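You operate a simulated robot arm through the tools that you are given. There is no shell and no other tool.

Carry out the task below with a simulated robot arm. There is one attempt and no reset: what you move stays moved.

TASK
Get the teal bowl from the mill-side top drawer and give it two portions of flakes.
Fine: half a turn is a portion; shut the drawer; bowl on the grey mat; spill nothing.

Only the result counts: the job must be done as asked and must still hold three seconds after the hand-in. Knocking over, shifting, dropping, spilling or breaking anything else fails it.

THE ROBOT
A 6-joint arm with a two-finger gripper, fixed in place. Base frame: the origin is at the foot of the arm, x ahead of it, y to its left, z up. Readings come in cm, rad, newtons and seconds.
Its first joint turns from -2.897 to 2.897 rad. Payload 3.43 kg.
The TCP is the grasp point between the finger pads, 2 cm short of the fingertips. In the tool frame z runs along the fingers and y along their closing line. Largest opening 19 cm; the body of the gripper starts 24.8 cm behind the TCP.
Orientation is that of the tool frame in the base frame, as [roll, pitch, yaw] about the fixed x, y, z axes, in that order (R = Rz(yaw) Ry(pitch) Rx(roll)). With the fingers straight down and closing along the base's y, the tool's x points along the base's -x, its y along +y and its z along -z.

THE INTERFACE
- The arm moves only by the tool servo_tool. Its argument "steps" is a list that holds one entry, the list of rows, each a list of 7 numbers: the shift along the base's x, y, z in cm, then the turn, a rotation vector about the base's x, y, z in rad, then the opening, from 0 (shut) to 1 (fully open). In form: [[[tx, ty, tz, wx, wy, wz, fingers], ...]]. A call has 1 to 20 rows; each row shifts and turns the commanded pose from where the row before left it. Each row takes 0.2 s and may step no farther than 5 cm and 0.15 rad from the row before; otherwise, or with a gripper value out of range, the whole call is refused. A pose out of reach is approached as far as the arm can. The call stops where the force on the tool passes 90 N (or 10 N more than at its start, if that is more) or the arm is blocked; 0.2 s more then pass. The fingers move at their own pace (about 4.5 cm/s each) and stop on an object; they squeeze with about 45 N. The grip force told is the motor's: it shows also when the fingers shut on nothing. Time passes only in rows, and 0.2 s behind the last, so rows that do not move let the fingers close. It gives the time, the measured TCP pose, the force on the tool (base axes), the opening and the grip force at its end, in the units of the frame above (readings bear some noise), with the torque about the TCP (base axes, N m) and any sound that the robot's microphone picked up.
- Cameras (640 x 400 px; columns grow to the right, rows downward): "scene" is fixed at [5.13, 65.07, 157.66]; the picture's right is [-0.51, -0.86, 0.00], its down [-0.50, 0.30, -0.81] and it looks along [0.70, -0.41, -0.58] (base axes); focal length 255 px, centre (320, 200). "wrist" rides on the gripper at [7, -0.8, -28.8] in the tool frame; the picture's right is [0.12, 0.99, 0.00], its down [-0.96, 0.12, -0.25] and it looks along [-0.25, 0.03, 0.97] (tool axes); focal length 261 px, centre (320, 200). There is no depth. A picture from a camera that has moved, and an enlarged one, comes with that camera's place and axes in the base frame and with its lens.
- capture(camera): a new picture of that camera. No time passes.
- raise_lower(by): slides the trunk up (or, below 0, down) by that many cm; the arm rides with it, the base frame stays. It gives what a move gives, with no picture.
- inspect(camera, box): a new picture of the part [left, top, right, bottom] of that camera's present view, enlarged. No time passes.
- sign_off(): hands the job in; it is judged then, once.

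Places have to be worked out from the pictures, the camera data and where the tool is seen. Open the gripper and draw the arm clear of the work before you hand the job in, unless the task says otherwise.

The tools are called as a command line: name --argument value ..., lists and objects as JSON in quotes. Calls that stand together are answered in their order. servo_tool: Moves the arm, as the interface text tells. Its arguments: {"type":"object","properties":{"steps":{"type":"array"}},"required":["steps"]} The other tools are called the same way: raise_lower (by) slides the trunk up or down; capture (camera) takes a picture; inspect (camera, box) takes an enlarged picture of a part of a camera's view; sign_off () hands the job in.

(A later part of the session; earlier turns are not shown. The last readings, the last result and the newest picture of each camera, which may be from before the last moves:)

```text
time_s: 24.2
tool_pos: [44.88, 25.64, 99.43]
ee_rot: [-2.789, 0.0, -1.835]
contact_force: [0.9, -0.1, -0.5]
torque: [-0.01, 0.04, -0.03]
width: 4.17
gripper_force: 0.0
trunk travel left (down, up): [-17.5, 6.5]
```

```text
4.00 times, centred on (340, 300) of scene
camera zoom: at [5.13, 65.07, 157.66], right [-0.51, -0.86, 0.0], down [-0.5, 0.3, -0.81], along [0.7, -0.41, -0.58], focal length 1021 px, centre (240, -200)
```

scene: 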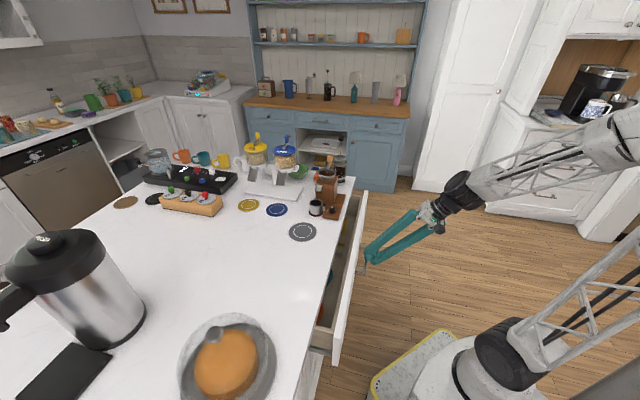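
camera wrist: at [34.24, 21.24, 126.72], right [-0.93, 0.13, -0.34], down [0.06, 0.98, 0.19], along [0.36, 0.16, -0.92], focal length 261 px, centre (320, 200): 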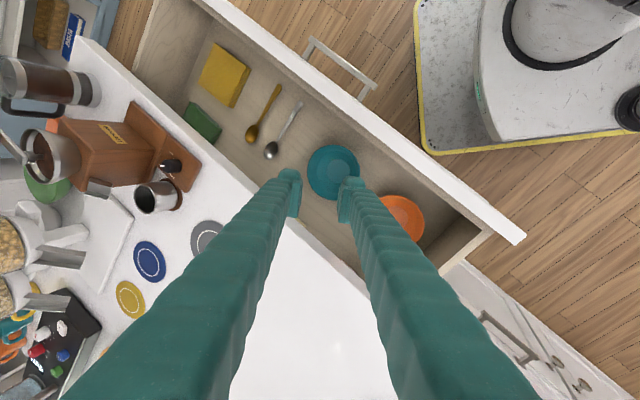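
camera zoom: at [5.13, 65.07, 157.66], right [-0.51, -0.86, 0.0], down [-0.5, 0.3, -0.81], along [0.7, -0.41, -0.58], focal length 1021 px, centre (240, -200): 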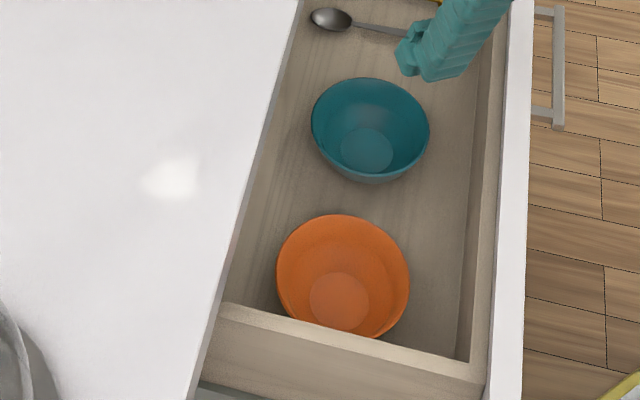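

Rim centre firms up at (49.8, 24.4, 78.3), radius ≈5.25; the outer finger with a 2.9 cm opening clears the orange bowl by ~1.2 cm. I descend most of the way and check.

servo_tool --steps '[[[0.05, 0, -4, 0, 0, 0, 0.15], [0.05, 0, -4, 0, 0, 0, 0.15], [0.05, 0, -4, 0, 0, 0, 0.15], [0, 0, -3, 0, 0, 0, 0.15], [0, 0, 0, 0, 0, 0, 0.15]]]'

inspect --camera "wrist" --box '[240, 120, 420, 260]'

inspect --camera "scene" --box '[310, 240, 390, 330]'

```text
time_s: 25.4
tool_pos: [44.99, 25.98, 84.18]
ee_rot: [-2.79, 0.0, -1.834]
contact_force: [0.6, -1.3, -0.7]
torque: [-0.01, -0.01, 0.01]
width: 2.83
gripper_force: 0.1
trunk travel left (down, up): [-17.5, 6.5]
```

```text
2.86 times, centred on (330, 190) of wrist
camera zoom: at [34.43, 21.34, 111.49], right [-0.93, 0.13, -0.34], down [0.06, 0.98, 0.19], along [0.36, 0.16, -0.92], focal length 745 px, centre (291, 229)
```

zoom: 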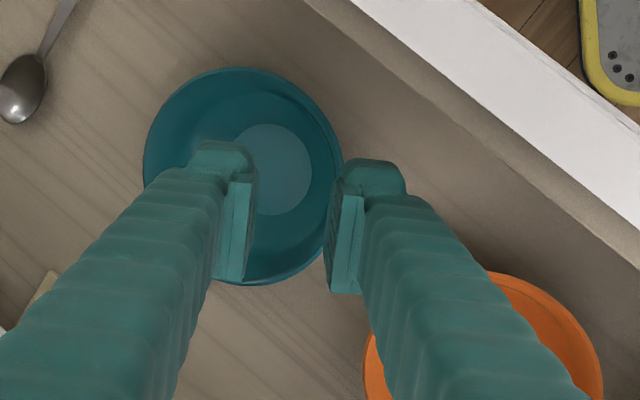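

```text
4.44 times, centred on (350, 285) of scene
camera zoom: at [5.13, 65.07, 157.66], right [-0.51, -0.86, 0.0], down [-0.5, 0.3, -0.81], along [0.7, -0.41, -0.58], focal length 1135 px, centre (187, -178)
```

zoom: 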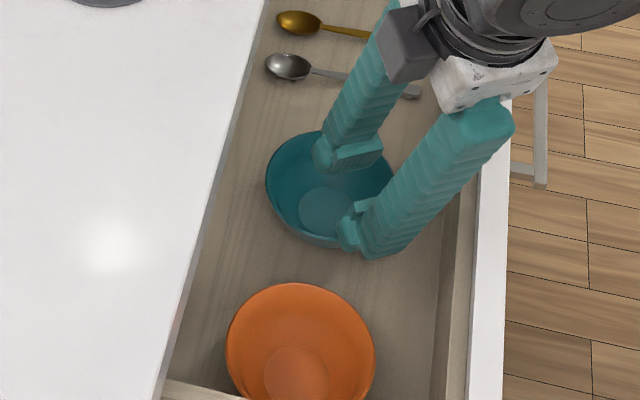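

Rim re-measured consistently (z≈78). I descend the last 6.4 cm so the rim wall sits between the pads.

servo_tool --steps '[[[0, -0.1, -2.2, 0, 0, 0, 0.15], [0, -0.1, -2.2, 0, 0, 0, 0.15], [0, 0, -2.0, 0, 0, 0, 0.15], [0, 0, 0, 0, 0, 0, 0.15]]]'

inspect --camera "wrist" --box '[240, 120, 420, 260]'

inspect --camera "scene" --box '[310, 240, 390, 330]'

```text
time_s: 26.4
tool_pos: [44.96, 25.4, 77.89]
ee_rot: [-2.792, 0.0, -1.832]
contact_force: [-0.1, -0.2, -0.1]
torque: [0.02, -0.01, -0.02]
width: 2.85
gripper_force: 0.1
trunk travel left (down, up): [-17.5, 6.5]
```

```text
2.86 times, centred on (330, 190) of wrist
camera zoom: at [34.46, 20.94, 105.16], right [-0.93, 0.13, -0.34], down [0.06, 0.98, 0.19], along [0.36, 0.16, -0.92], focal length 745 px, centre (291, 229)
```

zoom: 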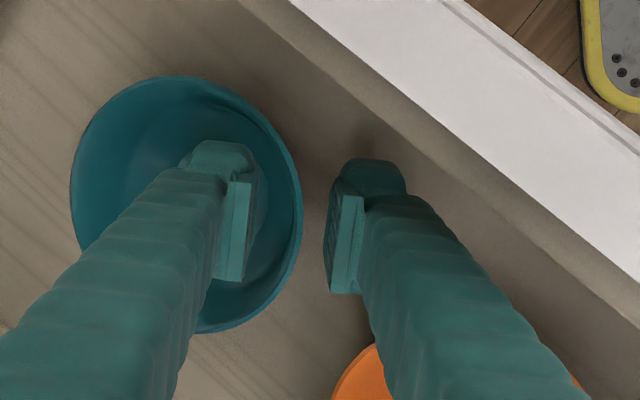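

```text
4.44 times, centred on (350, 285) of scene
camera zoom: at [5.13, 65.07, 157.66], right [-0.51, -0.86, 0.0], down [-0.5, 0.3, -0.81], along [0.7, -0.41, -0.58], focal length 1135 px, centre (187, -178)
```

zoom: 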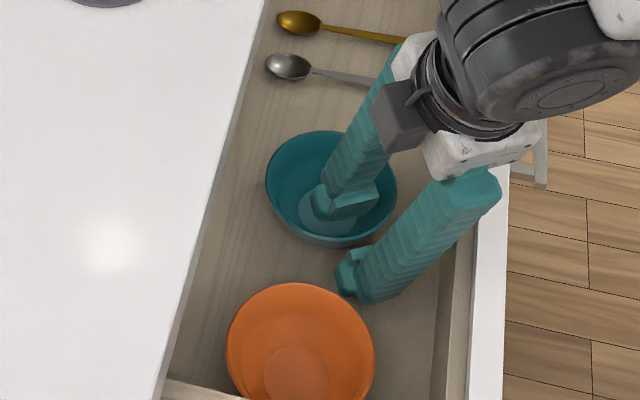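

The rim wall sits between the pads. I close the fingers.

servo_tool --steps '[[[0, 0, 0, 0, 0, 0, 0.05], [0, 0, 0, 0, 0, 0, 0], [0, 0, 0, 0, 0, 0, 0], [0, 0, 0, 0, 0, 0, 0]]]'

inspect --camera "wrist" --box '[240, 120, 420, 260]'

inspect --camera "scene" --box '[310, 240, 390, 330]'

```text
time_s: 27.4
tool_pos: [45.11, 25.33, 77.91]
ee_rot: [-2.789, -0.001, -1.834]
contact_force: [0.7, 0.6, -0.2]
torque: [0.0, -0.13, 0.04]
width: 0.67
gripper_force: 40.0
trunk travel left (down, up): [-17.5, 6.5]
```

```text
2.86 times, centred on (330, 190) of wrist
camera zoom: at [34.47, 20.94, 105.19], right [-0.93, 0.13, -0.34], down [0.06, 0.98, 0.19], along [0.36, 0.16, -0.92], focal length 745 px, centre (291, 229)
```

zoom: 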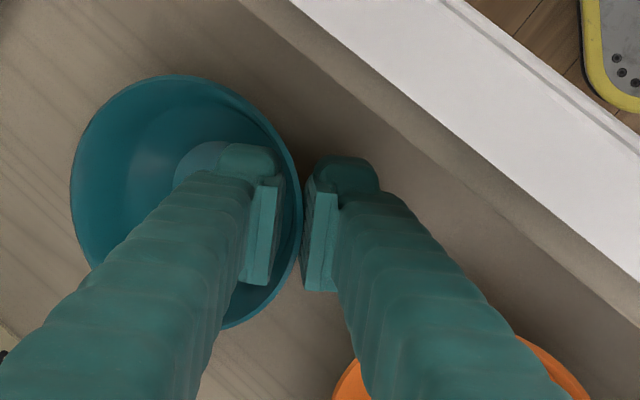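

```text
4.44 times, centred on (350, 285) of scene
camera zoom: at [5.13, 65.07, 157.66], right [-0.51, -0.86, 0.0], down [-0.5, 0.3, -0.81], along [0.7, -0.41, -0.58], focal length 1135 px, centre (187, -178)
```

zoom: 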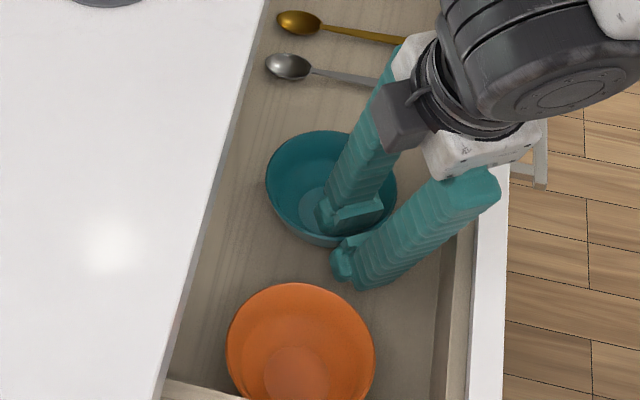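

Firm grip on the rim (0.67 cm). I lift straight up out of the drawer to above counter level.

servo_tool --steps '[[[0, 0, 1, 0, 0, 0, 0], [0, 0, 2, 0, 0, 0, 0], [0, 0, 3, 0, 0, 0, 0], [0, 0, 3, 0, 0, 0, 0], [0, 0, 3, 0, 0, 0, 0], [0, 0, 3, 0, 0, 0, 0], [0, 0, 3, 0, 0, 0, 0], [0, 0, 3, 0, 0, 0, 0], [0, 0, 3, 0, 0, 0, 0], [0, 0, 2, 0, 0, 0, 0], [0, 0, 1, 0, 0, 0, 0], [0, 0, 0, 0, 0, 0, 0]]]'

capture --camera "wrist"

capture --camera "scene"

```text
time_s: 30.0
tool_pos: [45.13, 25.53, 105.06]
ee_rot: [-2.791, -0.001, -1.833]
contact_force: [-0.4, 0.5, -2.4]
torque: [-0.01, 0.09, 0.0]
width: 0.65
gripper_force: 40.3
trunk travel left (down, up): [-17.5, 6.5]
```

```text
taken
camera wrist: at [34.52, 20.95, 132.31], right [-0.93, 0.13, -0.34], down [0.06, 0.98, 0.19], along [0.36, 0.16, -0.92], focal length 261 px, centre (320, 200)
```

wrist: 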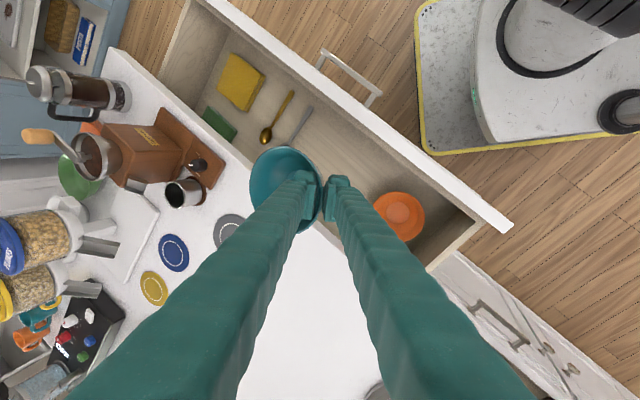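

```text
taken
```

scene: 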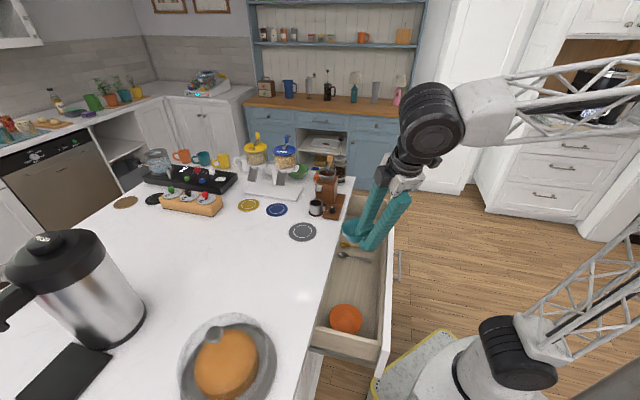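

The bowl is held level. I carry it over the open counter to a spot where the wrist camera can view the dispensers well.

servo_tool --steps '[[[1.4, 0.9, 0.8, 0, 0, 0, 0], [2.8, 1.8, 0.8, 0, 0, 0, 0], [2.8, 1.8, 0.8, 0, 0, 0, 0], [2.8, 1.8, 0.8, 0, 0, 0, 0], [2.8, 1.8, 0.8, 0, 0, 0, 0], [2.8, 1.8, 0.8, 0, 0, 0, 0], [2.8, 1.8, 0.8, 0, 0, 0, 0], [2.8, 1.8, 0.8, 0, 0, 0, 0], [1.4, 0.9, 0.6, 0, 0, 0, 0], [0.5, 0.2, 0, 0, 0, 0, 0]]]'

capture --camera "wrist"

inspect --camera "scene" --box '[220, 120, 380, 250]'

```text
time_s: 32.2
tool_pos: [67.91, 40.2, 112.01]
ee_rot: [-2.791, 0.001, -1.835]
contact_force: [0.9, 0.2, -1.7]
torque: [0.02, 0.05, 0.0]
width: 0.67
gripper_force: 40.4
trunk travel left (down, up): [-17.5, 6.5]
```

```text
taken
camera wrist: at [57.29, 35.7, 139.23], right [-0.93, 0.13, -0.34], down [0.06, 0.98, 0.19], along [0.36, 0.16, -0.92], focal length 261 px, centre (320, 200)
```

wrist: 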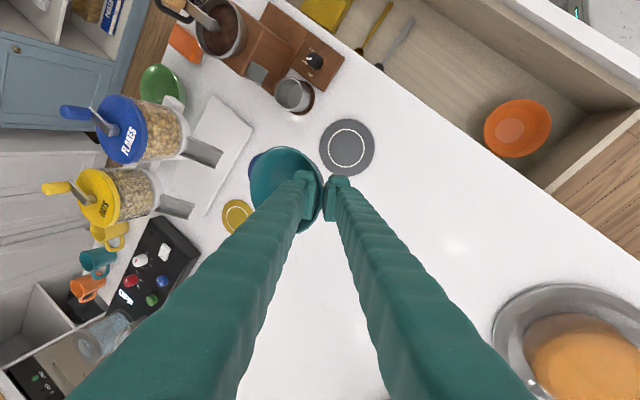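

```text
3.08 times, centred on (300, 185) of scene
camera zoom: at [5.13, 65.07, 157.66], right [-0.51, -0.86, 0.0], down [-0.5, 0.3, -0.81], along [0.7, -0.41, -0.58], focal length 786 px, centre (382, 246)
```

zoom: 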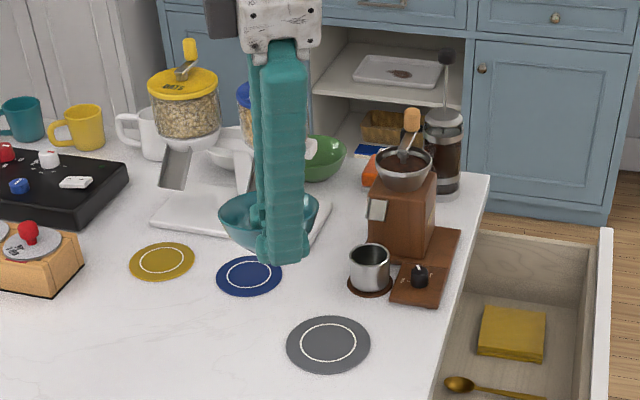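

Good view of the dispensers. I zoom on them.

inspect --camera "wrist" --box '[40, 80, 260, 240]'

inspect --camera "wrist" --box '[50, 60, 230, 180]'

```text
2.50 times, centred on (150, 160) of wrist
camera zoom: at [57.29, 35.7, 139.23], right [-0.93, 0.13, -0.34], down [0.06, 0.98, 0.19], along [0.36, 0.16, -0.92], focal length 652 px, centre (745, 300)
```

zoom: 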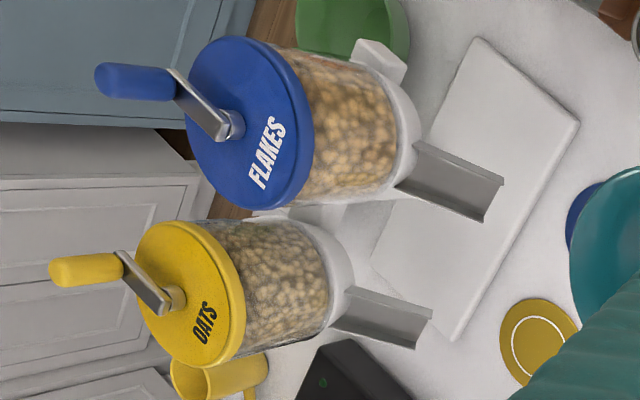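

```text
3.33 times, centred on (140, 120) of wrist
camera zoom: at [57.29, 35.7, 139.23], right [-0.93, 0.13, -0.34], down [0.06, 0.98, 0.19], along [0.36, 0.16, -0.92], focal length 869 px, centre (920, 467)
```

zoom: 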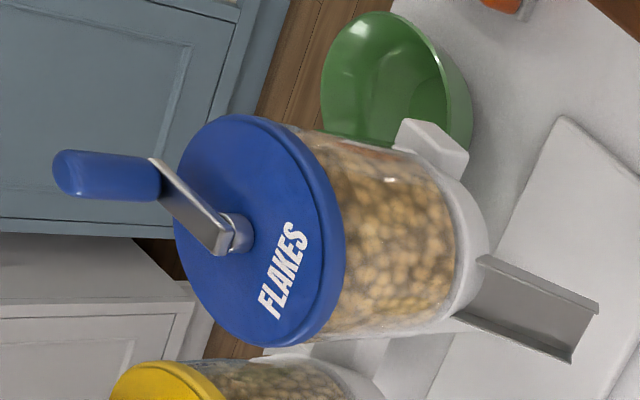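

Geometry resolved: flakes axis at (95.5, 28.6) with lid top z≈114; its chute points along +e, outlet near (90, 34, 101.8), above the counter just in front of the white tray. The bowl should go centred around (88.5, 35.5). I first move out in front of the chute and lower partway.

servo_tool --steps '[[[1.4, 0.1, 0, 0, 0, 0, 0], [2, 0.15, 0, 0, 0, 0, 0], [2, 0.15, 0, 0, 0, 0, 0], [2, 0.15, -1, 0, 0, 0, 0], [2, 0.15, -2, 0, 0, 0, 0], [1.95, 0.14, -2, 0, 0, 0, 0], [0, 0, -2, 0, 0, 0, 0], [0, 0, -1, 0, 0, 0, 0], [0, 0, 0, 0, 0, 0, 0]]]'

capture --camera "wrist"

inspect --camera "scene" --box '[230, 130, 330, 220]'

```text
time_s: 34.2
tool_pos: [79.32, 40.95, 104.0]
ee_rot: [-2.79, 0.0, -1.835]
contact_force: [-0.5, 0.3, -1.7]
torque: [0.03, 0.12, 0.0]
width: 0.64
gripper_force: 41.0
trunk travel left (down, up): [-17.5, 6.5]
```

```text
taken
camera wrist: at [68.72, 36.5, 131.32], right [-0.93, 0.13, -0.34], down [0.06, 0.98, 0.19], along [0.36, 0.16, -0.92], focal length 261 px, centre (320, 200)
```

wrist: 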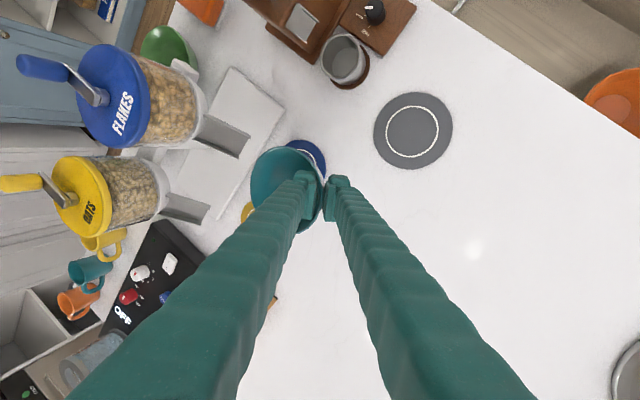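

```text
4.44 times, centred on (280, 175) of scene
camera zoom: at [5.13, 65.07, 157.66], right [-0.51, -0.86, 0.0], down [-0.5, 0.3, -0.81], along [0.7, -0.41, -0.58], focal length 1135 px, centre (498, 311)
```

zoom: 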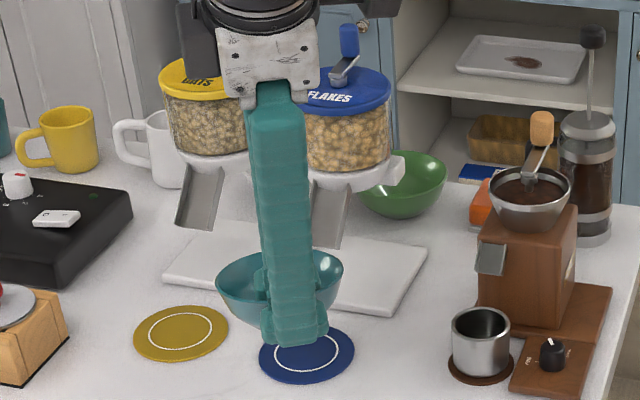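

Bowl is level and lined up with the chute (outlet again solves to (90, 34, 101.8)). I lower below chute height and slide in along −e.

servo_tool --steps '[[[0, 0, -2, 0, 0, 0, 0], [0, 0, -2, 0, 0, 0, 0], [0, 0, -1.3, 0, 0, 0, 0], [0.8, -0.8, 0, 0, 0, 0, 0], [1.2, -1.2, 0, 0, 0, 0, 0], [1.2, -1.2, 0, 0, 0, 0, 0], [0.9, -0.9, 0, 0, 0, 0, 0], [0.4, -0.4, 0, 0, 0, 0, 0], [0, 0, 0, 0, 0, 0, 0]]]'

capture --camera "wrist"

inspect --camera "scene" --box '[230, 130, 330, 220]'

```text
time_s: 36.2
tool_pos: [83.95, 36.33, 98.79]
ee_rot: [-2.791, -0.002, -1.835]
contact_force: [0.0, -0.7, -1.4]
torque: [-0.02, 0.09, -0.01]
width: 0.68
gripper_force: 40.4
trunk travel left (down, up): [-17.5, 6.5]
```

```text
taken
camera wrist: at [73.29, 31.94, 126.03], right [-0.93, 0.13, -0.34], down [0.06, 0.98, 0.19], along [0.36, 0.16, -0.92], focal length 261 px, centre (320, 200)
```

wrist: 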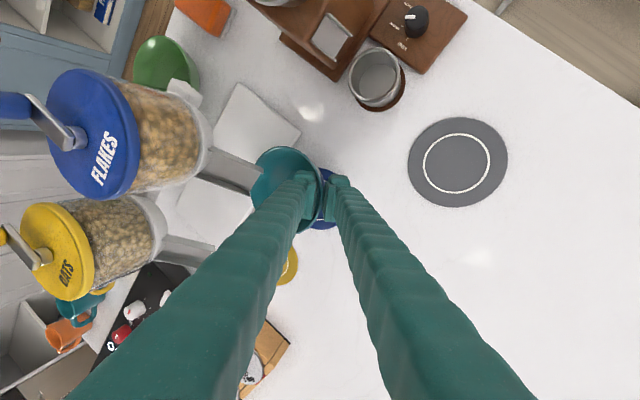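

```text
4.44 times, centred on (280, 175) of scene
camera zoom: at [5.13, 65.07, 157.66], right [-0.51, -0.86, 0.0], down [-0.5, 0.3, -0.81], along [0.7, -0.41, -0.58], focal length 1135 px, centre (498, 311)
```

zoom: 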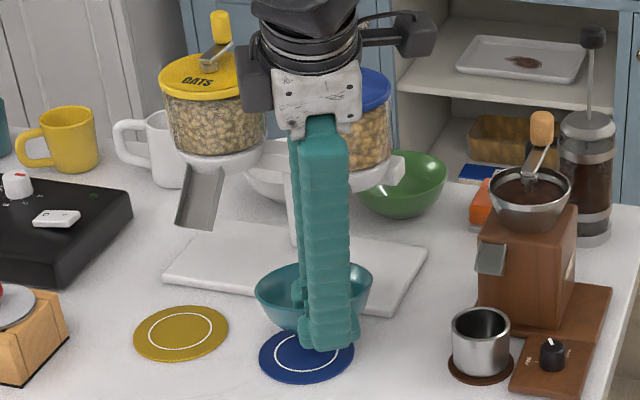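

inspect --camera "wrist" --box '[200, 110, 360, 250]'

```text
2.86 times, centred on (280, 180) of wrist
camera zoom: at [73.29, 31.94, 126.03], right [-0.93, 0.13, -0.34], down [0.06, 0.98, 0.19], along [0.36, 0.16, -0.92], focal length 745 px, centre (434, 257)
```

zoom: 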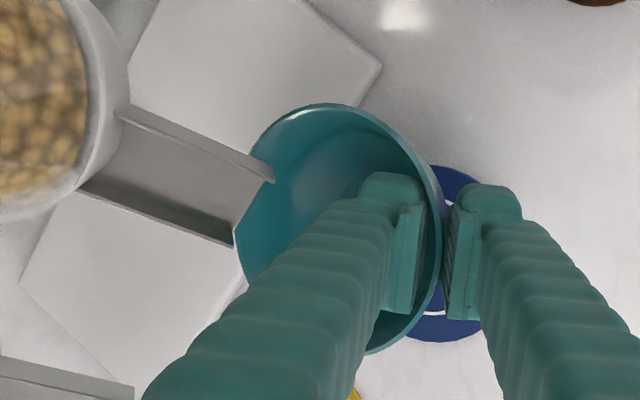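

Bowl centre ≈(88.0, 35.3), chute outlet 2.2 cm inside of its centre – good. I lower in small steps watching the vertical force for touchdown.

servo_tool --steps '[[[0, 0, -0.5, 0, 0, 0, 0], [0, 0, -0.5, 0, 0, 0, 0], [0, 0, -0.4, 0, 0, 0, 0], [0, 0, 0, 0, 0, 0, 0]]]'

inspect --camera "scene" --box '[250, 170, 310, 220]'

```text
time_s: 37.2
tool_pos: [83.79, 36.4, 97.45]
ee_rot: [-2.79, -0.001, -1.834]
contact_force: [-0.3, 0.0, 0.4]
torque: [0.04, -0.05, 0.02]
width: 0.69
gripper_force: 40.3
trunk travel left (down, up): [-17.5, 6.5]
```

```text
8.00 times, centred on (280, 195) of scene
camera zoom: at [5.13, 65.07, 157.66], right [-0.51, -0.86, 0.0], down [-0.5, 0.3, -0.81], along [0.7, -0.41, -0.58], focal length 2043 px, centre (640, 240)
```

zoom: 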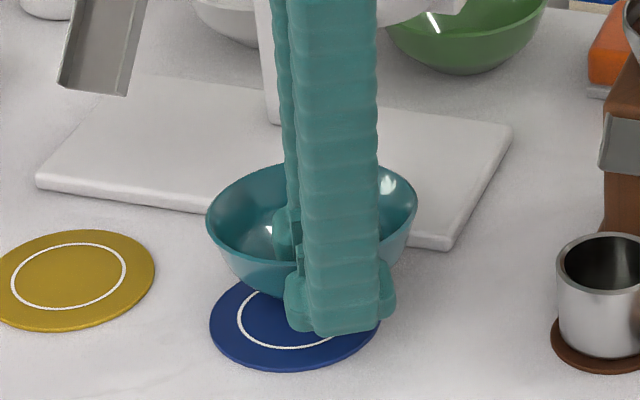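

Force reading moved from about −1.5 to +0.4 N, perhaps just touching. I go down a little more.

servo_tool --steps '[[[0, 0, -0.3, 0, 0, 0, 0], [0, 0, 0, 0, 0, 0, 0]]]'

servo_tool --steps '[[[0, 0, -0.3, 0, 0, 0, 0], [0, 0, 0, 0, 0, 0, 0]]]'

```text
time_s: 37.8
tool_pos: [83.79, 36.43, 97.13]
ee_rot: [-2.79, 0.001, -1.835]
contact_force: [-1.3, 0.4, 1.2]
torque: [0.02, -0.11, -0.01]
width: 0.65
gripper_force: 40.2
trunk travel left (down, up): [-17.5, 6.5]
```

```text
time_s: 38.4
tool_pos: [83.75, 36.46, 96.73]
ee_rot: [-2.791, 0.002, -1.837]
contact_force: [-2.1, -0.4, 5.3]
torque: [-0.17, -0.08, -0.09]
width: 0.68
gripper_force: 40.8
trunk travel left (down, up): [-17.5, 6.5]
```

Touchdown (5 N). I open the fingers and withdraw along the tool axis.

servo_tool --steps '[[[0, 0, 0.1, 0, 0, 0, 0.08], [0, 0, 0, 0, 0, 0, 0.15], [0, 0, 0, 0, 0, 0, 0.15], [-0.33, 0.09, 0.94, 0, 0, 0, 0.15], [-0.67, 0.18, 1.88, 0, 0, 0, 0.15], [-1, 0.27, 2.8, 0, 0, 0, 0.15], [-1, 0.27, 2.8, 0, 0, 0, 0.15], [-1, 0.27, 2.8, 0, 0, 0, 0.15]]]'

capture --camera "wrist"

inspect --camera "scene" --box '[230, 130, 330, 220]'

```text
time_s: 40.2
tool_pos: [79.73, 37.7, 108.16]
ee_rot: [-2.791, 0.001, -1.836]
contact_force: [-0.2, -0.4, -0.3]
torque: [-0.05, 0.03, 0.0]
width: 2.83
gripper_force: 0.0
trunk travel left (down, up): [-17.5, 6.5]
```

```text
taken
camera wrist: at [69.17, 33.13, 135.34], right [-0.93, 0.13, -0.34], down [0.06, 0.98, 0.19], along [0.36, 0.16, -0.92], focal length 261 px, centre (320, 200)
```

wrist: 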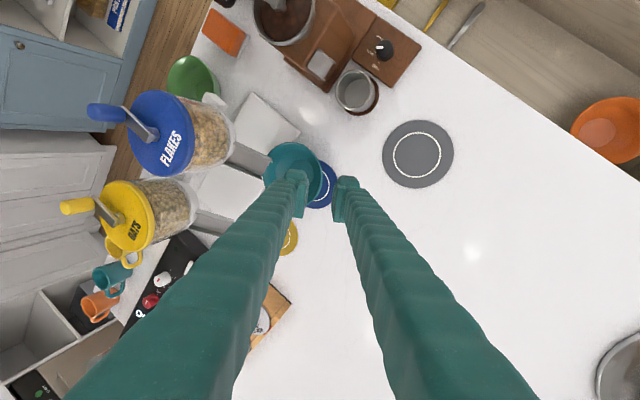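

```text
4.44 times, centred on (280, 175) of scene
camera zoom: at [5.13, 65.07, 157.66], right [-0.51, -0.86, 0.0], down [-0.5, 0.3, -0.81], along [0.7, -0.41, -0.58], focal length 1135 px, centre (498, 311)
```

zoom: 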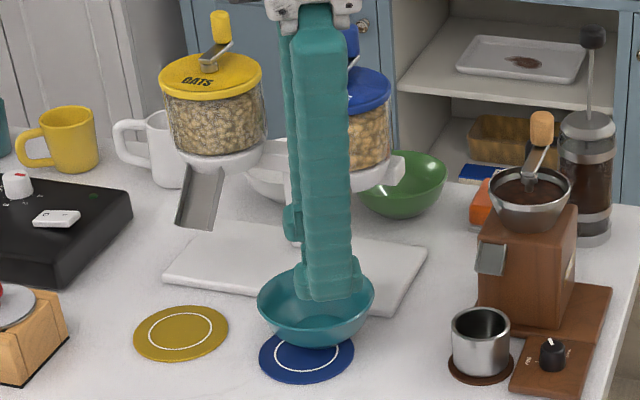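

The bowl stands freely under the chute. Now I raise the hand, re-orient it to point outward over the flakes crank (closing horizontally), and look at the crank up close.

servo_tool --steps '[[[0, 0, 4, 0, 0, 0, 0.15], [0, 0, 4, 0, 0, 0, 0.2], [0, 0, 4, 0, 0, 0, 0.25], [0, 0, 4, 0.0305, 0.1137, 0, 0.25], [0, 0, 2, 0.0305, 0.1137, 0, 0.25], [0, 0, 1, 0.0305, 0.1137, 0, 0.25], [0, -1, 0, 0, 0, -0.1456, 0.25], [0, -1, 0, 0, 0, -0.1456, 0.25], [0, -1, 0, 0, 0, -0.1456, 0.25], [0.5, -1, 0, 0, 0, -0.1456, 0.25], [0.5, -1, 0, 0, 0, -0.1456, 0.25], [0.5, -1, 0, 0, 0, -0.1456, 0.25], [0.5, -1, 0, 0, 0, -0.1456, 0.25], [0.5, -1, 0, 0.0358, -0.1198, 0, 0.25], [0.5, -1, 0, 0.0358, -0.1198, 0, 0.25], [0.5, -1, 0, 0.0358, -0.1198, 0, 0.25], [0.5, -1, 0, 0.0358, -0.1198, 0, 0.25], [0, 0, 0, 0, 0, 0, 0.25]]]'

capture --camera "wrist"

capture --camera "scene"

```text
time_s: 44.0
tool_pos: [82.72, 25.98, 125.33]
ee_rot: [3.139, 0.501, -2.855]
contact_force: [-0.4, 0.7, 0.5]
torque: [0.0, -0.09, -0.01]
width: 4.74
gripper_force: 0.1
out of reach, approached as far as the arm can: row 6
trunk travel left (down, up): [-17.5, 6.5]
```

```text
taken
camera wrist: at [63.84, 19.33, 147.1], right [-0.38, 0.92, -0.05], down [0.66, 0.32, 0.68], along [0.64, 0.23, -0.73], focal length 261 px, centre (320, 200)
```

wrist: 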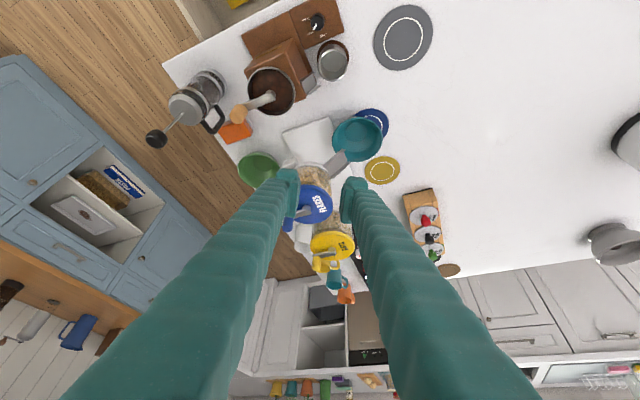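

```text
taken
```

scene: 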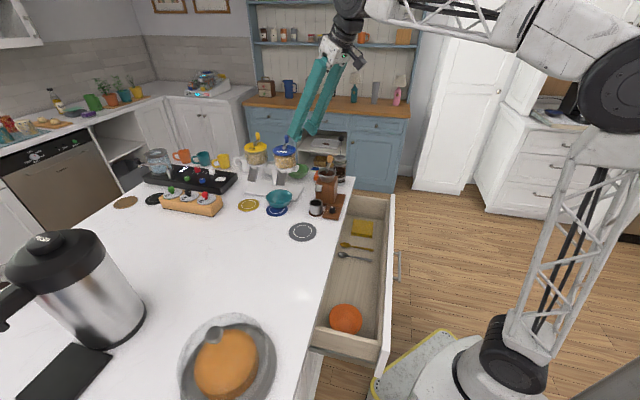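

I zoom in on the flakes crank to fix its axis and knob positions.

inspect --camera "wrist" --box '[260, 160, 380, 260]'

inspect --camera "scene" --box '[260, 110, 340, 190]'

```text
4.00 times, centred on (320, 210) of wrist
camera zoom: at [63.84, 19.33, 147.1], right [-0.38, 0.92, -0.05], down [0.66, 0.32, 0.68], along [0.64, 0.23, -0.73], focal length 1043 px, centre (320, 160)
```

zoom: 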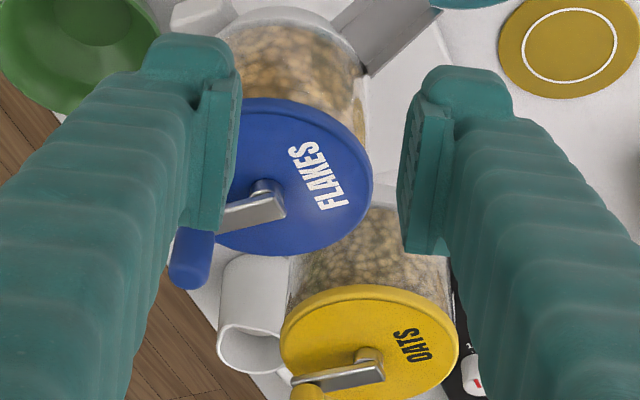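

```text
5.00 times, centred on (300, 150) of scene
camera zoom: at [5.13, 65.07, 157.66], right [-0.51, -0.86, 0.0], down [-0.5, 0.3, -0.81], along [0.7, -0.41, -0.58], focal length 1277 px, centre (420, 450)
```

zoom: 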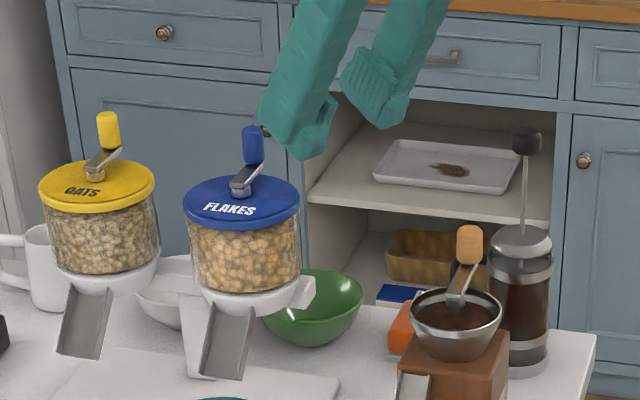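

Axis of the crank ≈(95.2, 28.2), knob ≈3 cm from it on the −e side, knob z≈116–119. I plan to turn it by caging the knob and rotating the hand together with it; I raise the trunk for extra reach up there.

raise_lower --by 6.3

servo_tool --steps '[[[1, 0, 0, -0.0429, 0.1437, 0, 0.2], [3, 0.5, 0, 0, 0, 0, 0.2], [3, 0.5, 0, 0, 0, 0, 0.2], [3, 0.5, 0, 0, 0, 0, 0.2], [2.5, 0.7, -2, 0, 0, 0, 0.2], [0, 0, -2, 0, 0, 0, 0.2], [0, 0, 0, 0, 0, 0, 0.2]]]'

capture --camera "wrist"

inspect --camera "scene" --box '[240, 90, 340, 190]'

```text
time_s: 45.0
tool_pos: [82.76, 26.03, 131.61]
ee_rot: [3.139, 0.498, -2.853]
contact_force: [0.2, 1.0, 0.0]
torque: [-0.01, 0.01, 0.01]
width: 4.74
gripper_force: 0.1
trunk travel left (down, up): [-23.8, 0.2]
```

```text
time_s: 46.6
tool_pos: [95.28, 28.33, 127.62]
ee_rot: [3.138, 0.35, -2.853]
contact_force: [-0.8, -0.7, 0.2]
torque: [0.0, -0.03, 0.0]
width: 3.8
gripper_force: 0.1
trunk travel left (down, up): [-23.8, 0.2]
```

```text
taken
camera wrist: at [79.75, 22.62, 152.16], right [-0.39, 0.92, -0.04], down [0.75, 0.34, 0.56], along [0.53, 0.19, -0.83], focal length 261 px, centre (320, 200)
```

wrist: 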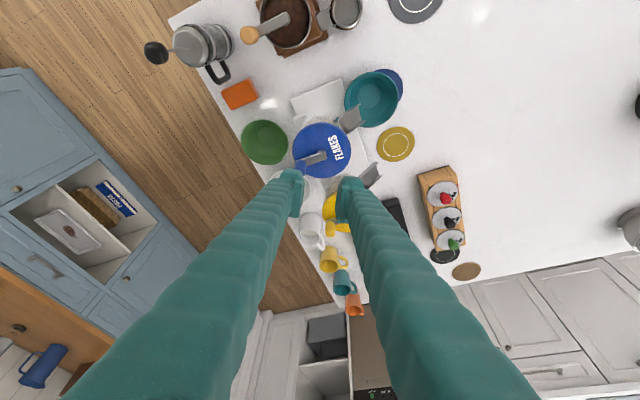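

```text
4.00 times, centred on (290, 140) of scene
camera zoom: at [5.13, 65.07, 157.66], right [-0.51, -0.86, 0.0], down [-0.5, 0.3, -0.81], along [0.7, -0.41, -0.58], focal length 1021 px, centre (440, 440)
```

zoom: 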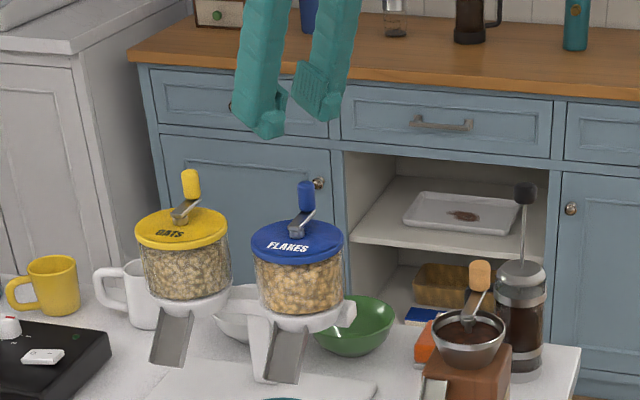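

Reach is fine here. I zoom in on the lid and crank from this near-overhead view.

inspect --camera "wrist" --box '[270, 100, 390, 200]'

```text
4.00 times, centred on (330, 150) of wrist
camera zoom: at [79.75, 22.62, 152.16], right [-0.39, 0.92, -0.04], down [0.75, 0.34, 0.56], along [0.53, 0.19, -0.83], focal length 1043 px, centre (280, 400)
```

zoom: 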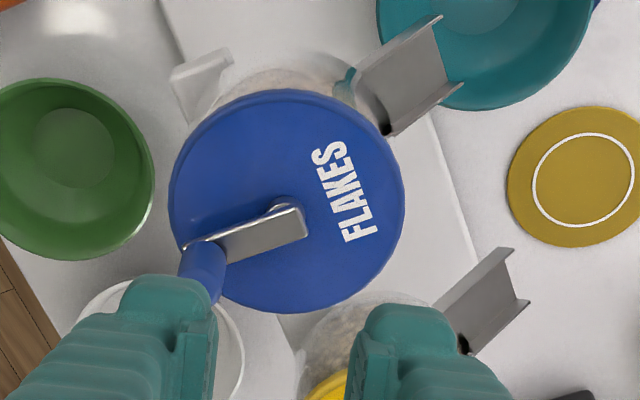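

Axis refined to ≈(95.5, 28.1), knob ≈(97.8, 25.75). I rotate the hand about its own axis so it closes tangentially to the crank, hovering above the knob.

servo_tool --steps '[[[0.3, -0.3, 0, 0.0451, 0.0134, -0.1289, 0.2], [0.3, -0.3, 0, 0.0451, 0.0134, -0.1289, 0.2], [0.3, -0.3, 0, 0.0451, 0.0134, -0.1289, 0.2], [0.3, -0.3, 0, 0.0451, 0.0134, -0.1289, 0.2], [0.3, -0.3, 0, 0.0451, 0.0134, -0.1289, 0.2], [0.3, -0.3, 0, 0.0451, 0.0134, -0.1289, 0.2], [0.3, -0.3, 0, 0.0451, 0.0134, -0.1289, 0.2], [0.4, -0.4, 0, 0.0451, 0.0134, -0.1289, 0.2], [0, 0, 0, 0, 0, 0, 0.2]]]'

capture --camera "wrist"

inspect --camera "wrist" --box '[240, 100, 400, 240]'

```text
time_s: 48.6
tool_pos: [97.77, 25.88, 127.55]
ee_rot: [2.827, 0.155, 2.305]
contact_force: [0.9, -0.8, -0.9]
torque: [0.01, 0.02, -0.06]
width: 3.81
gripper_force: 0.1
trunk travel left (down, up): [-23.8, 0.2]
```

```text
taken
camera wrist: at [83.06, 27.41, 153.13], right [0.59, 0.76, 0.29], down [0.63, -0.65, 0.42], along [0.5, -0.06, -0.86], focal length 261 px, centre (320, 200)
```

wrist: 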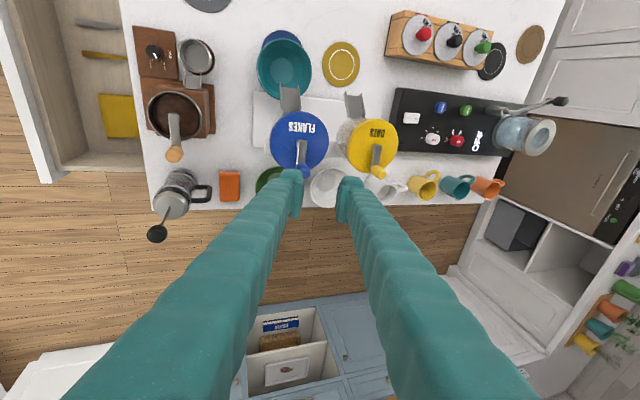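

```text
2.86 times, centred on (320, 170) of wrist
camera zoom: at [83.06, 27.41, 153.13], right [0.59, 0.76, 0.29], down [0.63, -0.65, 0.42], along [0.5, -0.06, -0.86], focal length 745 px, centre (320, 286)
```

zoom: 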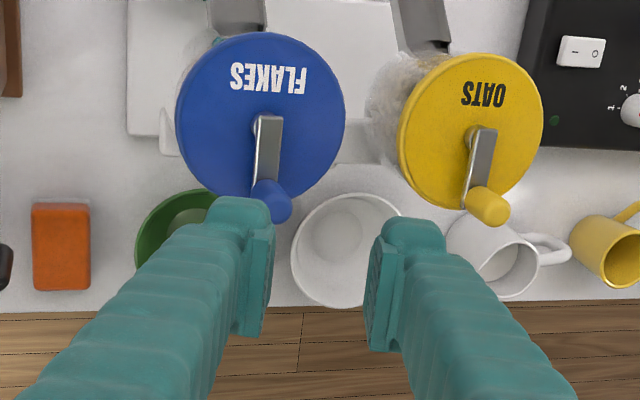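

Excellent view: axis at ≈(95.6, 28.1), knob vertical at ≈(98.1, 25.9), radius ≈3.35 cm. Before engaging I rehearse the half-turn path in free air to make sure the arm can follow it.

servo_tool --steps '[[[0.306, 0.396, 0, -0.0492, -0.0146, 0.1405, 0.16], [0.244, 0.438, 0, -0.0492, -0.0146, 0.1405, 0.16], [0.176, 0.468, 0, -0.0492, -0.0146, 0.1405, 0.16], [0.104, 0.49, 0, -0.0492, -0.0146, 0.1405, 0.16], [0.03, 0.5, 0, -0.0492, -0.0146, 0.1405, 0.16], [-0.045, 0.499, 0, -0.0492, -0.0146, 0.1405, 0.16], [-0.119, 0.486, 0, -0.0492, -0.0146, 0.1405, 0.16], [-0.19, 0.463, 0, -0.0492, -0.0146, 0.1405, 0.16], [-0.257, 0.43, 0, -0.0492, -0.0146, 0.1405, 0.16], [-0.318, 0.387, 0, -0.0492, -0.0146, 0.1405, 0.16], [-0.372, 0.335, 0, -0.0492, -0.0146, 0.1405, 0.16], [-0.418, 0.276, 0, -0.0492, -0.0146, 0.1405, 0.16], [-0.454, 0.211, 0, -0.0492, -0.0146, 0.1405, 0.16], [-0.48, 0.14, 0, -0.0492, -0.0146, 0.1405, 0.16], [-0.496, 0.067, 0, -0.0492, -0.0146, 0.1405, 0.16], [-0.5, -0.007, 0, -0.0492, -0.0146, 0.1405, 0.16], [-0.494, -0.082, 0, -0.0492, -0.0146, 0.1405, 0.16], [-0.477, -0.155, 0, -0.0492, -0.0146, 0.1405, 0.16], [-0.447, -0.224, 0, -0.0492, -0.0146, 0.1405, 0.16], [-0.41, -0.289, 0, -0.0492, -0.0146, 0.1405, 0.16]]]'

capture --camera "wrist"

```text
time_s: 52.8
tool_pos: [93.23, 30.52, 127.53]
ee_rot: [-2.809, -0.109, -0.975]
contact_force: [-0.2, 0.1, -0.4]
torque: [-0.05, -0.01, -0.02]
width: 3.03
gripper_force: 0.1
trunk travel left (down, up): [-23.8, 0.2]
```

```text
taken
camera wrist: at [88.29, 22.41, 155.59], right [-0.69, -0.65, -0.31], down [-0.7, 0.7, 0.09], along [0.16, 0.28, -0.95], focal length 261 px, centre (320, 200)
```

wrist: 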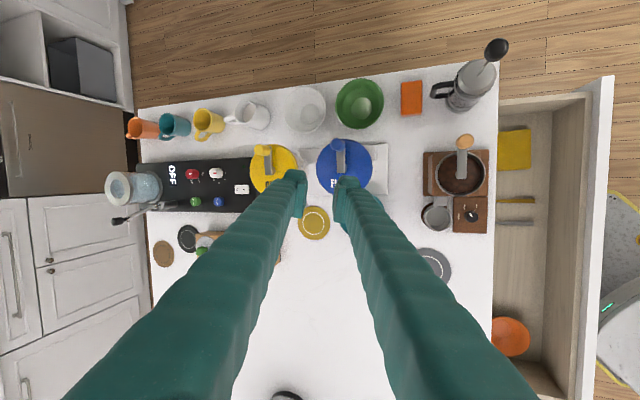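

The whole path is reachable. This opposite view gives one more check of the axis and knob position.

inspect --camera "wrist" --box '[270, 100, 430, 220]'

```text
3.33 times, centred on (350, 160) of wrist
camera zoom: at [88.29, 22.41, 155.59], right [-0.69, -0.65, -0.31], down [-0.7, 0.7, 0.09], along [0.16, 0.28, -0.95], focal length 869 px, centre (220, 333)
```

zoom: 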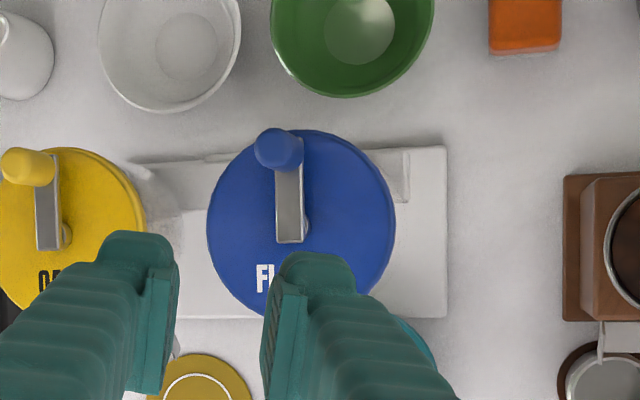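

Both views agree: axis ≈(95.75, 28.1), knob at (98.0, 25.8) i.e. −45°, radius ≈3.2. I move above the knob in this orientation (ready for a clockwise half-turn) and lower partway.

servo_tool --steps '[[[1.5, -1.5, 0, -0.0492, -0.0146, 0.1405, 0.16], [1.6, -1.7, 0, 0, 0, 0, 0.16], [1.54, -1.64, 0, 0, 0, 0, 0.16], [0, 0, -2.5, 0, 0, 0, 0.16], [0, 0, -2.0, 0, 0, 0, 0.16], [0, 0, 0, 0, 0, 0, 0.16]]]'

inspect --camera "wrist" --box '[240, 100, 400, 220]'

inspect --camera "scene" --box '[250, 110, 320, 170]'

```text
time_s: 54.2
tool_pos: [97.71, 25.74, 123.11]
ee_rot: [-2.828, -0.157, -0.833]
contact_force: [0.4, -0.7, 0.7]
torque: [0.02, -0.01, 0.01]
width: 3.04
gripper_force: 0.0
trunk travel left (down, up): [-23.8, 0.2]
```

```text
3.33 times, centred on (320, 160) of wrist
camera zoom: at [93.57, 18.41, 151.5], right [-0.59, -0.76, -0.28], down [-0.8, 0.6, 0.05], along [0.14, 0.25, -0.96], focal length 869 px, centre (320, 333)
```

zoom: 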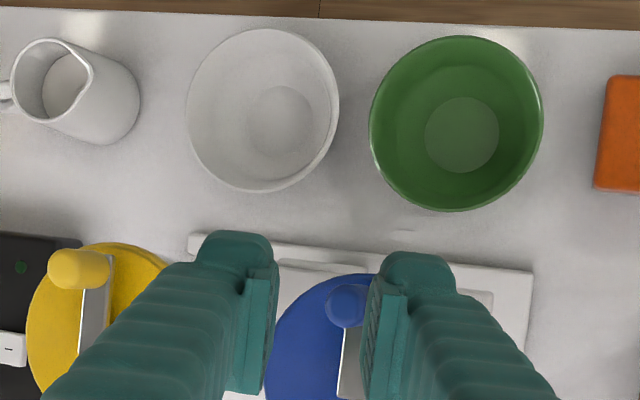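

```text
6.67 times, centred on (285, 140) of scene
camera zoom: at [5.13, 65.07, 157.66], right [-0.51, -0.86, 0.0], down [-0.5, 0.3, -0.81], along [0.7, -0.41, -0.58], focal length 1702 px, centre (553, 600)
```

zoom: 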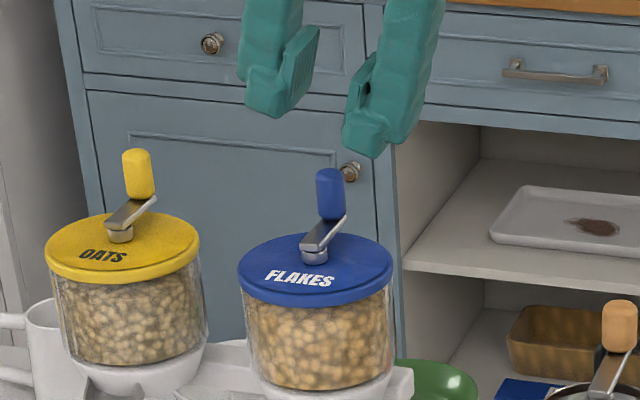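

The knob sits in the slot within ~0.2 cm. I open slightly more and lower to z≈118 around the knob.

servo_tool --steps '[[[0.1, 0, -1, 0, 0, 0, 0.185], [0, 0, -1.2, 0, 0, 0, 0.185], [0, 0, -1, 0, 0, 0, 0.185], [0, 0, -1, 0, 0, 0, 0.185], [0, 0, -0.9, 0, 0, 0, 0.185], [0, 0, 0, 0, 0, 0, 0.185]]]'

inspect --camera "wrist" --box '[240, 120, 400, 240]'

inspect --camera "scene" --box '[250, 110, 320, 170]'

```text
time_s: 55.6
tool_pos: [98.01, 25.74, 117.9]
ee_rot: [-2.828, -0.158, -0.835]
contact_force: [-1.1, 0.0, -0.4]
torque: [0.01, 0.0, 0.01]
width: 3.54
gripper_force: 0.1
trunk travel left (down, up): [-23.8, 0.2]
```

```text
3.33 times, centred on (320, 180) of wrist
camera zoom: at [93.68, 18.32, 146.27], right [-0.59, -0.76, -0.28], down [-0.8, 0.6, 0.05], along [0.14, 0.25, -0.96], focal length 869 px, centre (320, 267)
```

zoom: 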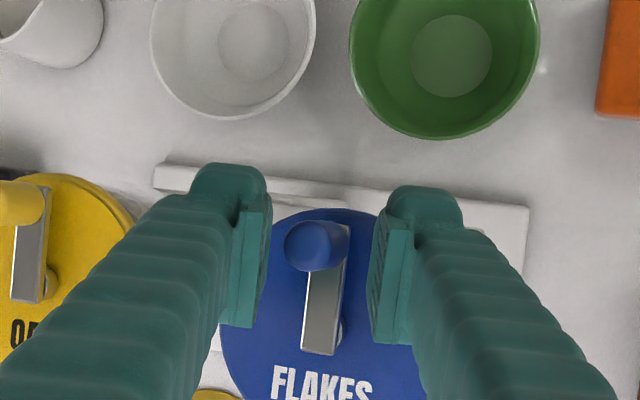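

```text
6.67 times, centred on (285, 140) of scene
camera zoom: at [5.13, 65.07, 157.66], right [-0.51, -0.86, 0.0], down [-0.5, 0.3, -0.81], along [0.7, -0.41, -0.58], focal length 1702 px, centre (553, 600)
```

zoom: 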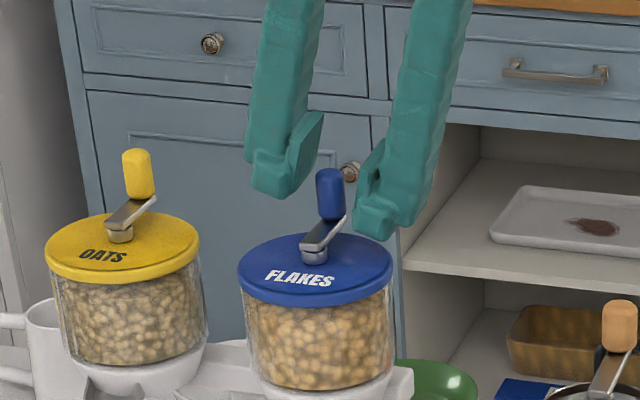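

Fingers flank the knob. I narrow them to a loose cage (2.6 cm) and start turning clockwise by ~34°, checking force and the result.

servo_tool --steps '[[[0, 0, 0, 0, 0, 0, 0.137], [0, 0, 0, 0, 0, 0, 0.137], [-0.373, -0.322, 0, 0.0492, 0.0146, -0.1405, 0.137], [-0.418, -0.262, 0, 0.0492, 0.0146, -0.1405, 0.137], [-0.452, -0.198, 0, 0.0492, 0.0146, -0.1405, 0.137], [-0.477, -0.128, 0, 0.0492, 0.0146, -0.1405, 0.137]]]'

inspect --camera "wrist" --box '[240, 120, 400, 240]'

inspect --camera "scene" --box '[250, 110, 330, 220]'

```text
time_s: 57.0
tool_pos: [96.06, 24.91, 117.99]
ee_rot: [-2.796, 0.044, -1.403]
contact_force: [-1.0, 2.4, 10.1]
torque: [0.02, -0.19, 0.03]
width: 2.79
gripper_force: 1.2
trunk travel left (down, up): [-23.8, 0.2]
```

```text
3.33 times, centred on (320, 180) of wrist
camera zoom: at [88.7, 15.23, 144.97], right [-0.9, -0.26, -0.34], down [-0.35, 0.91, 0.24], along [0.25, 0.33, -0.91], focal length 869 px, centre (320, 267)
```

zoom: 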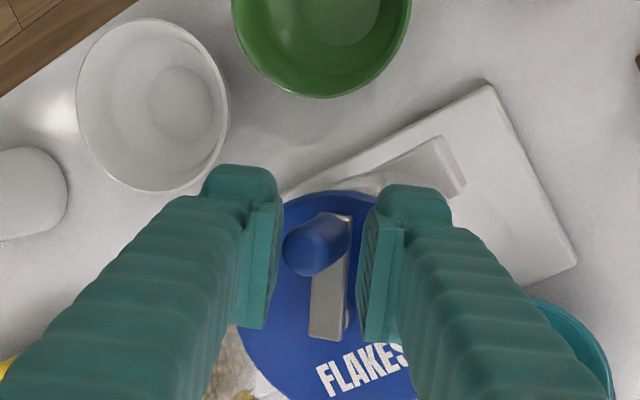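

```text
3.64 times, centred on (290, 165) of scene
camera zoom: at [5.13, 65.07, 157.66], right [-0.51, -0.86, 0.0], down [-0.5, 0.3, -0.81], along [0.7, -0.41, -0.58], focal length 928 px, centre (429, 327)
```

zoom: 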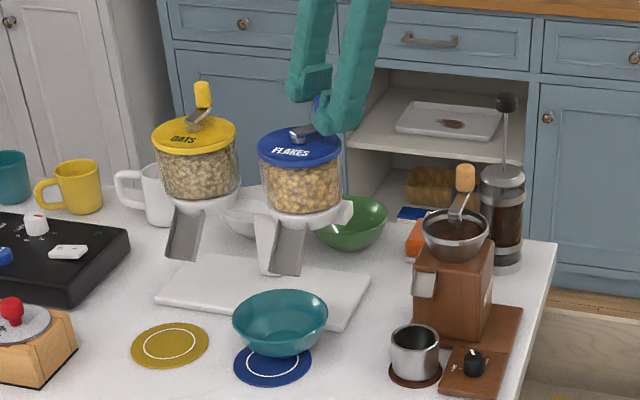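

The crank follows the hand; forces are small (10 N upward, so I raise 0.3 cm). I continue the clockwise turn through the next 77°.

servo_tool --steps '[[[-0.49, -0.055, 0.15, 0.0492, 0.0146, -0.1405, 0.137], [-0.493, 0.019, 0.15, 0.0492, 0.0146, -0.1405, 0.137], [-0.484, 0.091, 0, 0.0492, 0.0146, -0.1405, 0.137], [-0.465, 0.163, 0, 0.0492, 0.0146, -0.1405, 0.137], [-0.436, 0.231, 0, 0.0492, 0.0146, -0.1405, 0.137], [-0.397, 0.292, 0, 0.0492, 0.0146, -0.1405, 0.137], [-0.35, 0.35, 0, 0.0492, 0.0146, -0.1405, 0.137], [-0.292, 0.397, 0, 0.0492, 0.0146, -0.1405, 0.137], [-0.231, 0.436, 0, 0.0492, 0.0146, -0.1405, 0.137]]]'

inspect --camera "wrist" --box '[240, 120, 400, 240]'

inspect --camera "scene" --box '[250, 110, 330, 220]'

```text
time_s: 59.0
tool_pos: [92.55, 26.82, 118.32]
ee_rot: [-3.109, 0.349, -2.753]
contact_force: [1.4, -0.4, 0.4]
torque: [0.01, 0.01, 0.0]
width: 2.61
gripper_force: 0.2
trunk travel left (down, up): [-23.8, 0.2]
```

```text
3.33 times, centred on (320, 180) of wrist
camera zoom: at [77.31, 20.51, 142.84], right [-0.47, 0.88, -0.07], down [0.71, 0.43, 0.56], along [0.52, 0.21, -0.83], focal length 869 px, centre (320, 267)
```

zoom: 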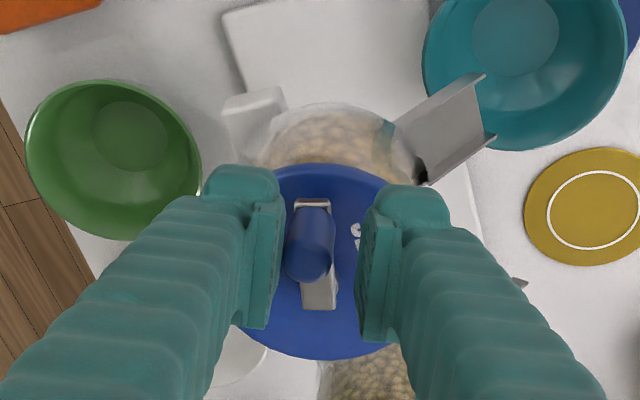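

```text
3.64 times, centred on (290, 165) of scene
camera zoom: at [5.13, 65.07, 157.66], right [-0.51, -0.86, 0.0], down [-0.5, 0.3, -0.81], along [0.7, -0.41, -0.58], focal length 928 px, centre (429, 327)
```

zoom: 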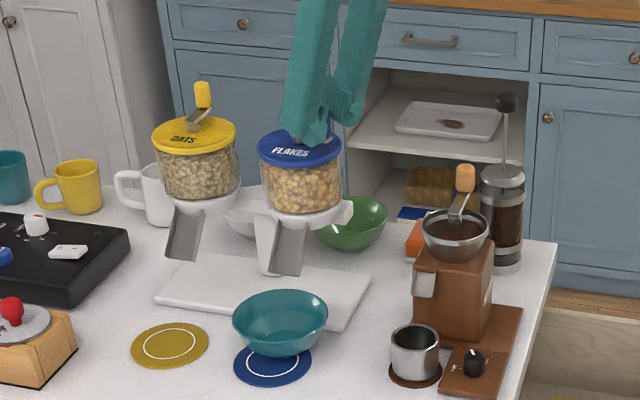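

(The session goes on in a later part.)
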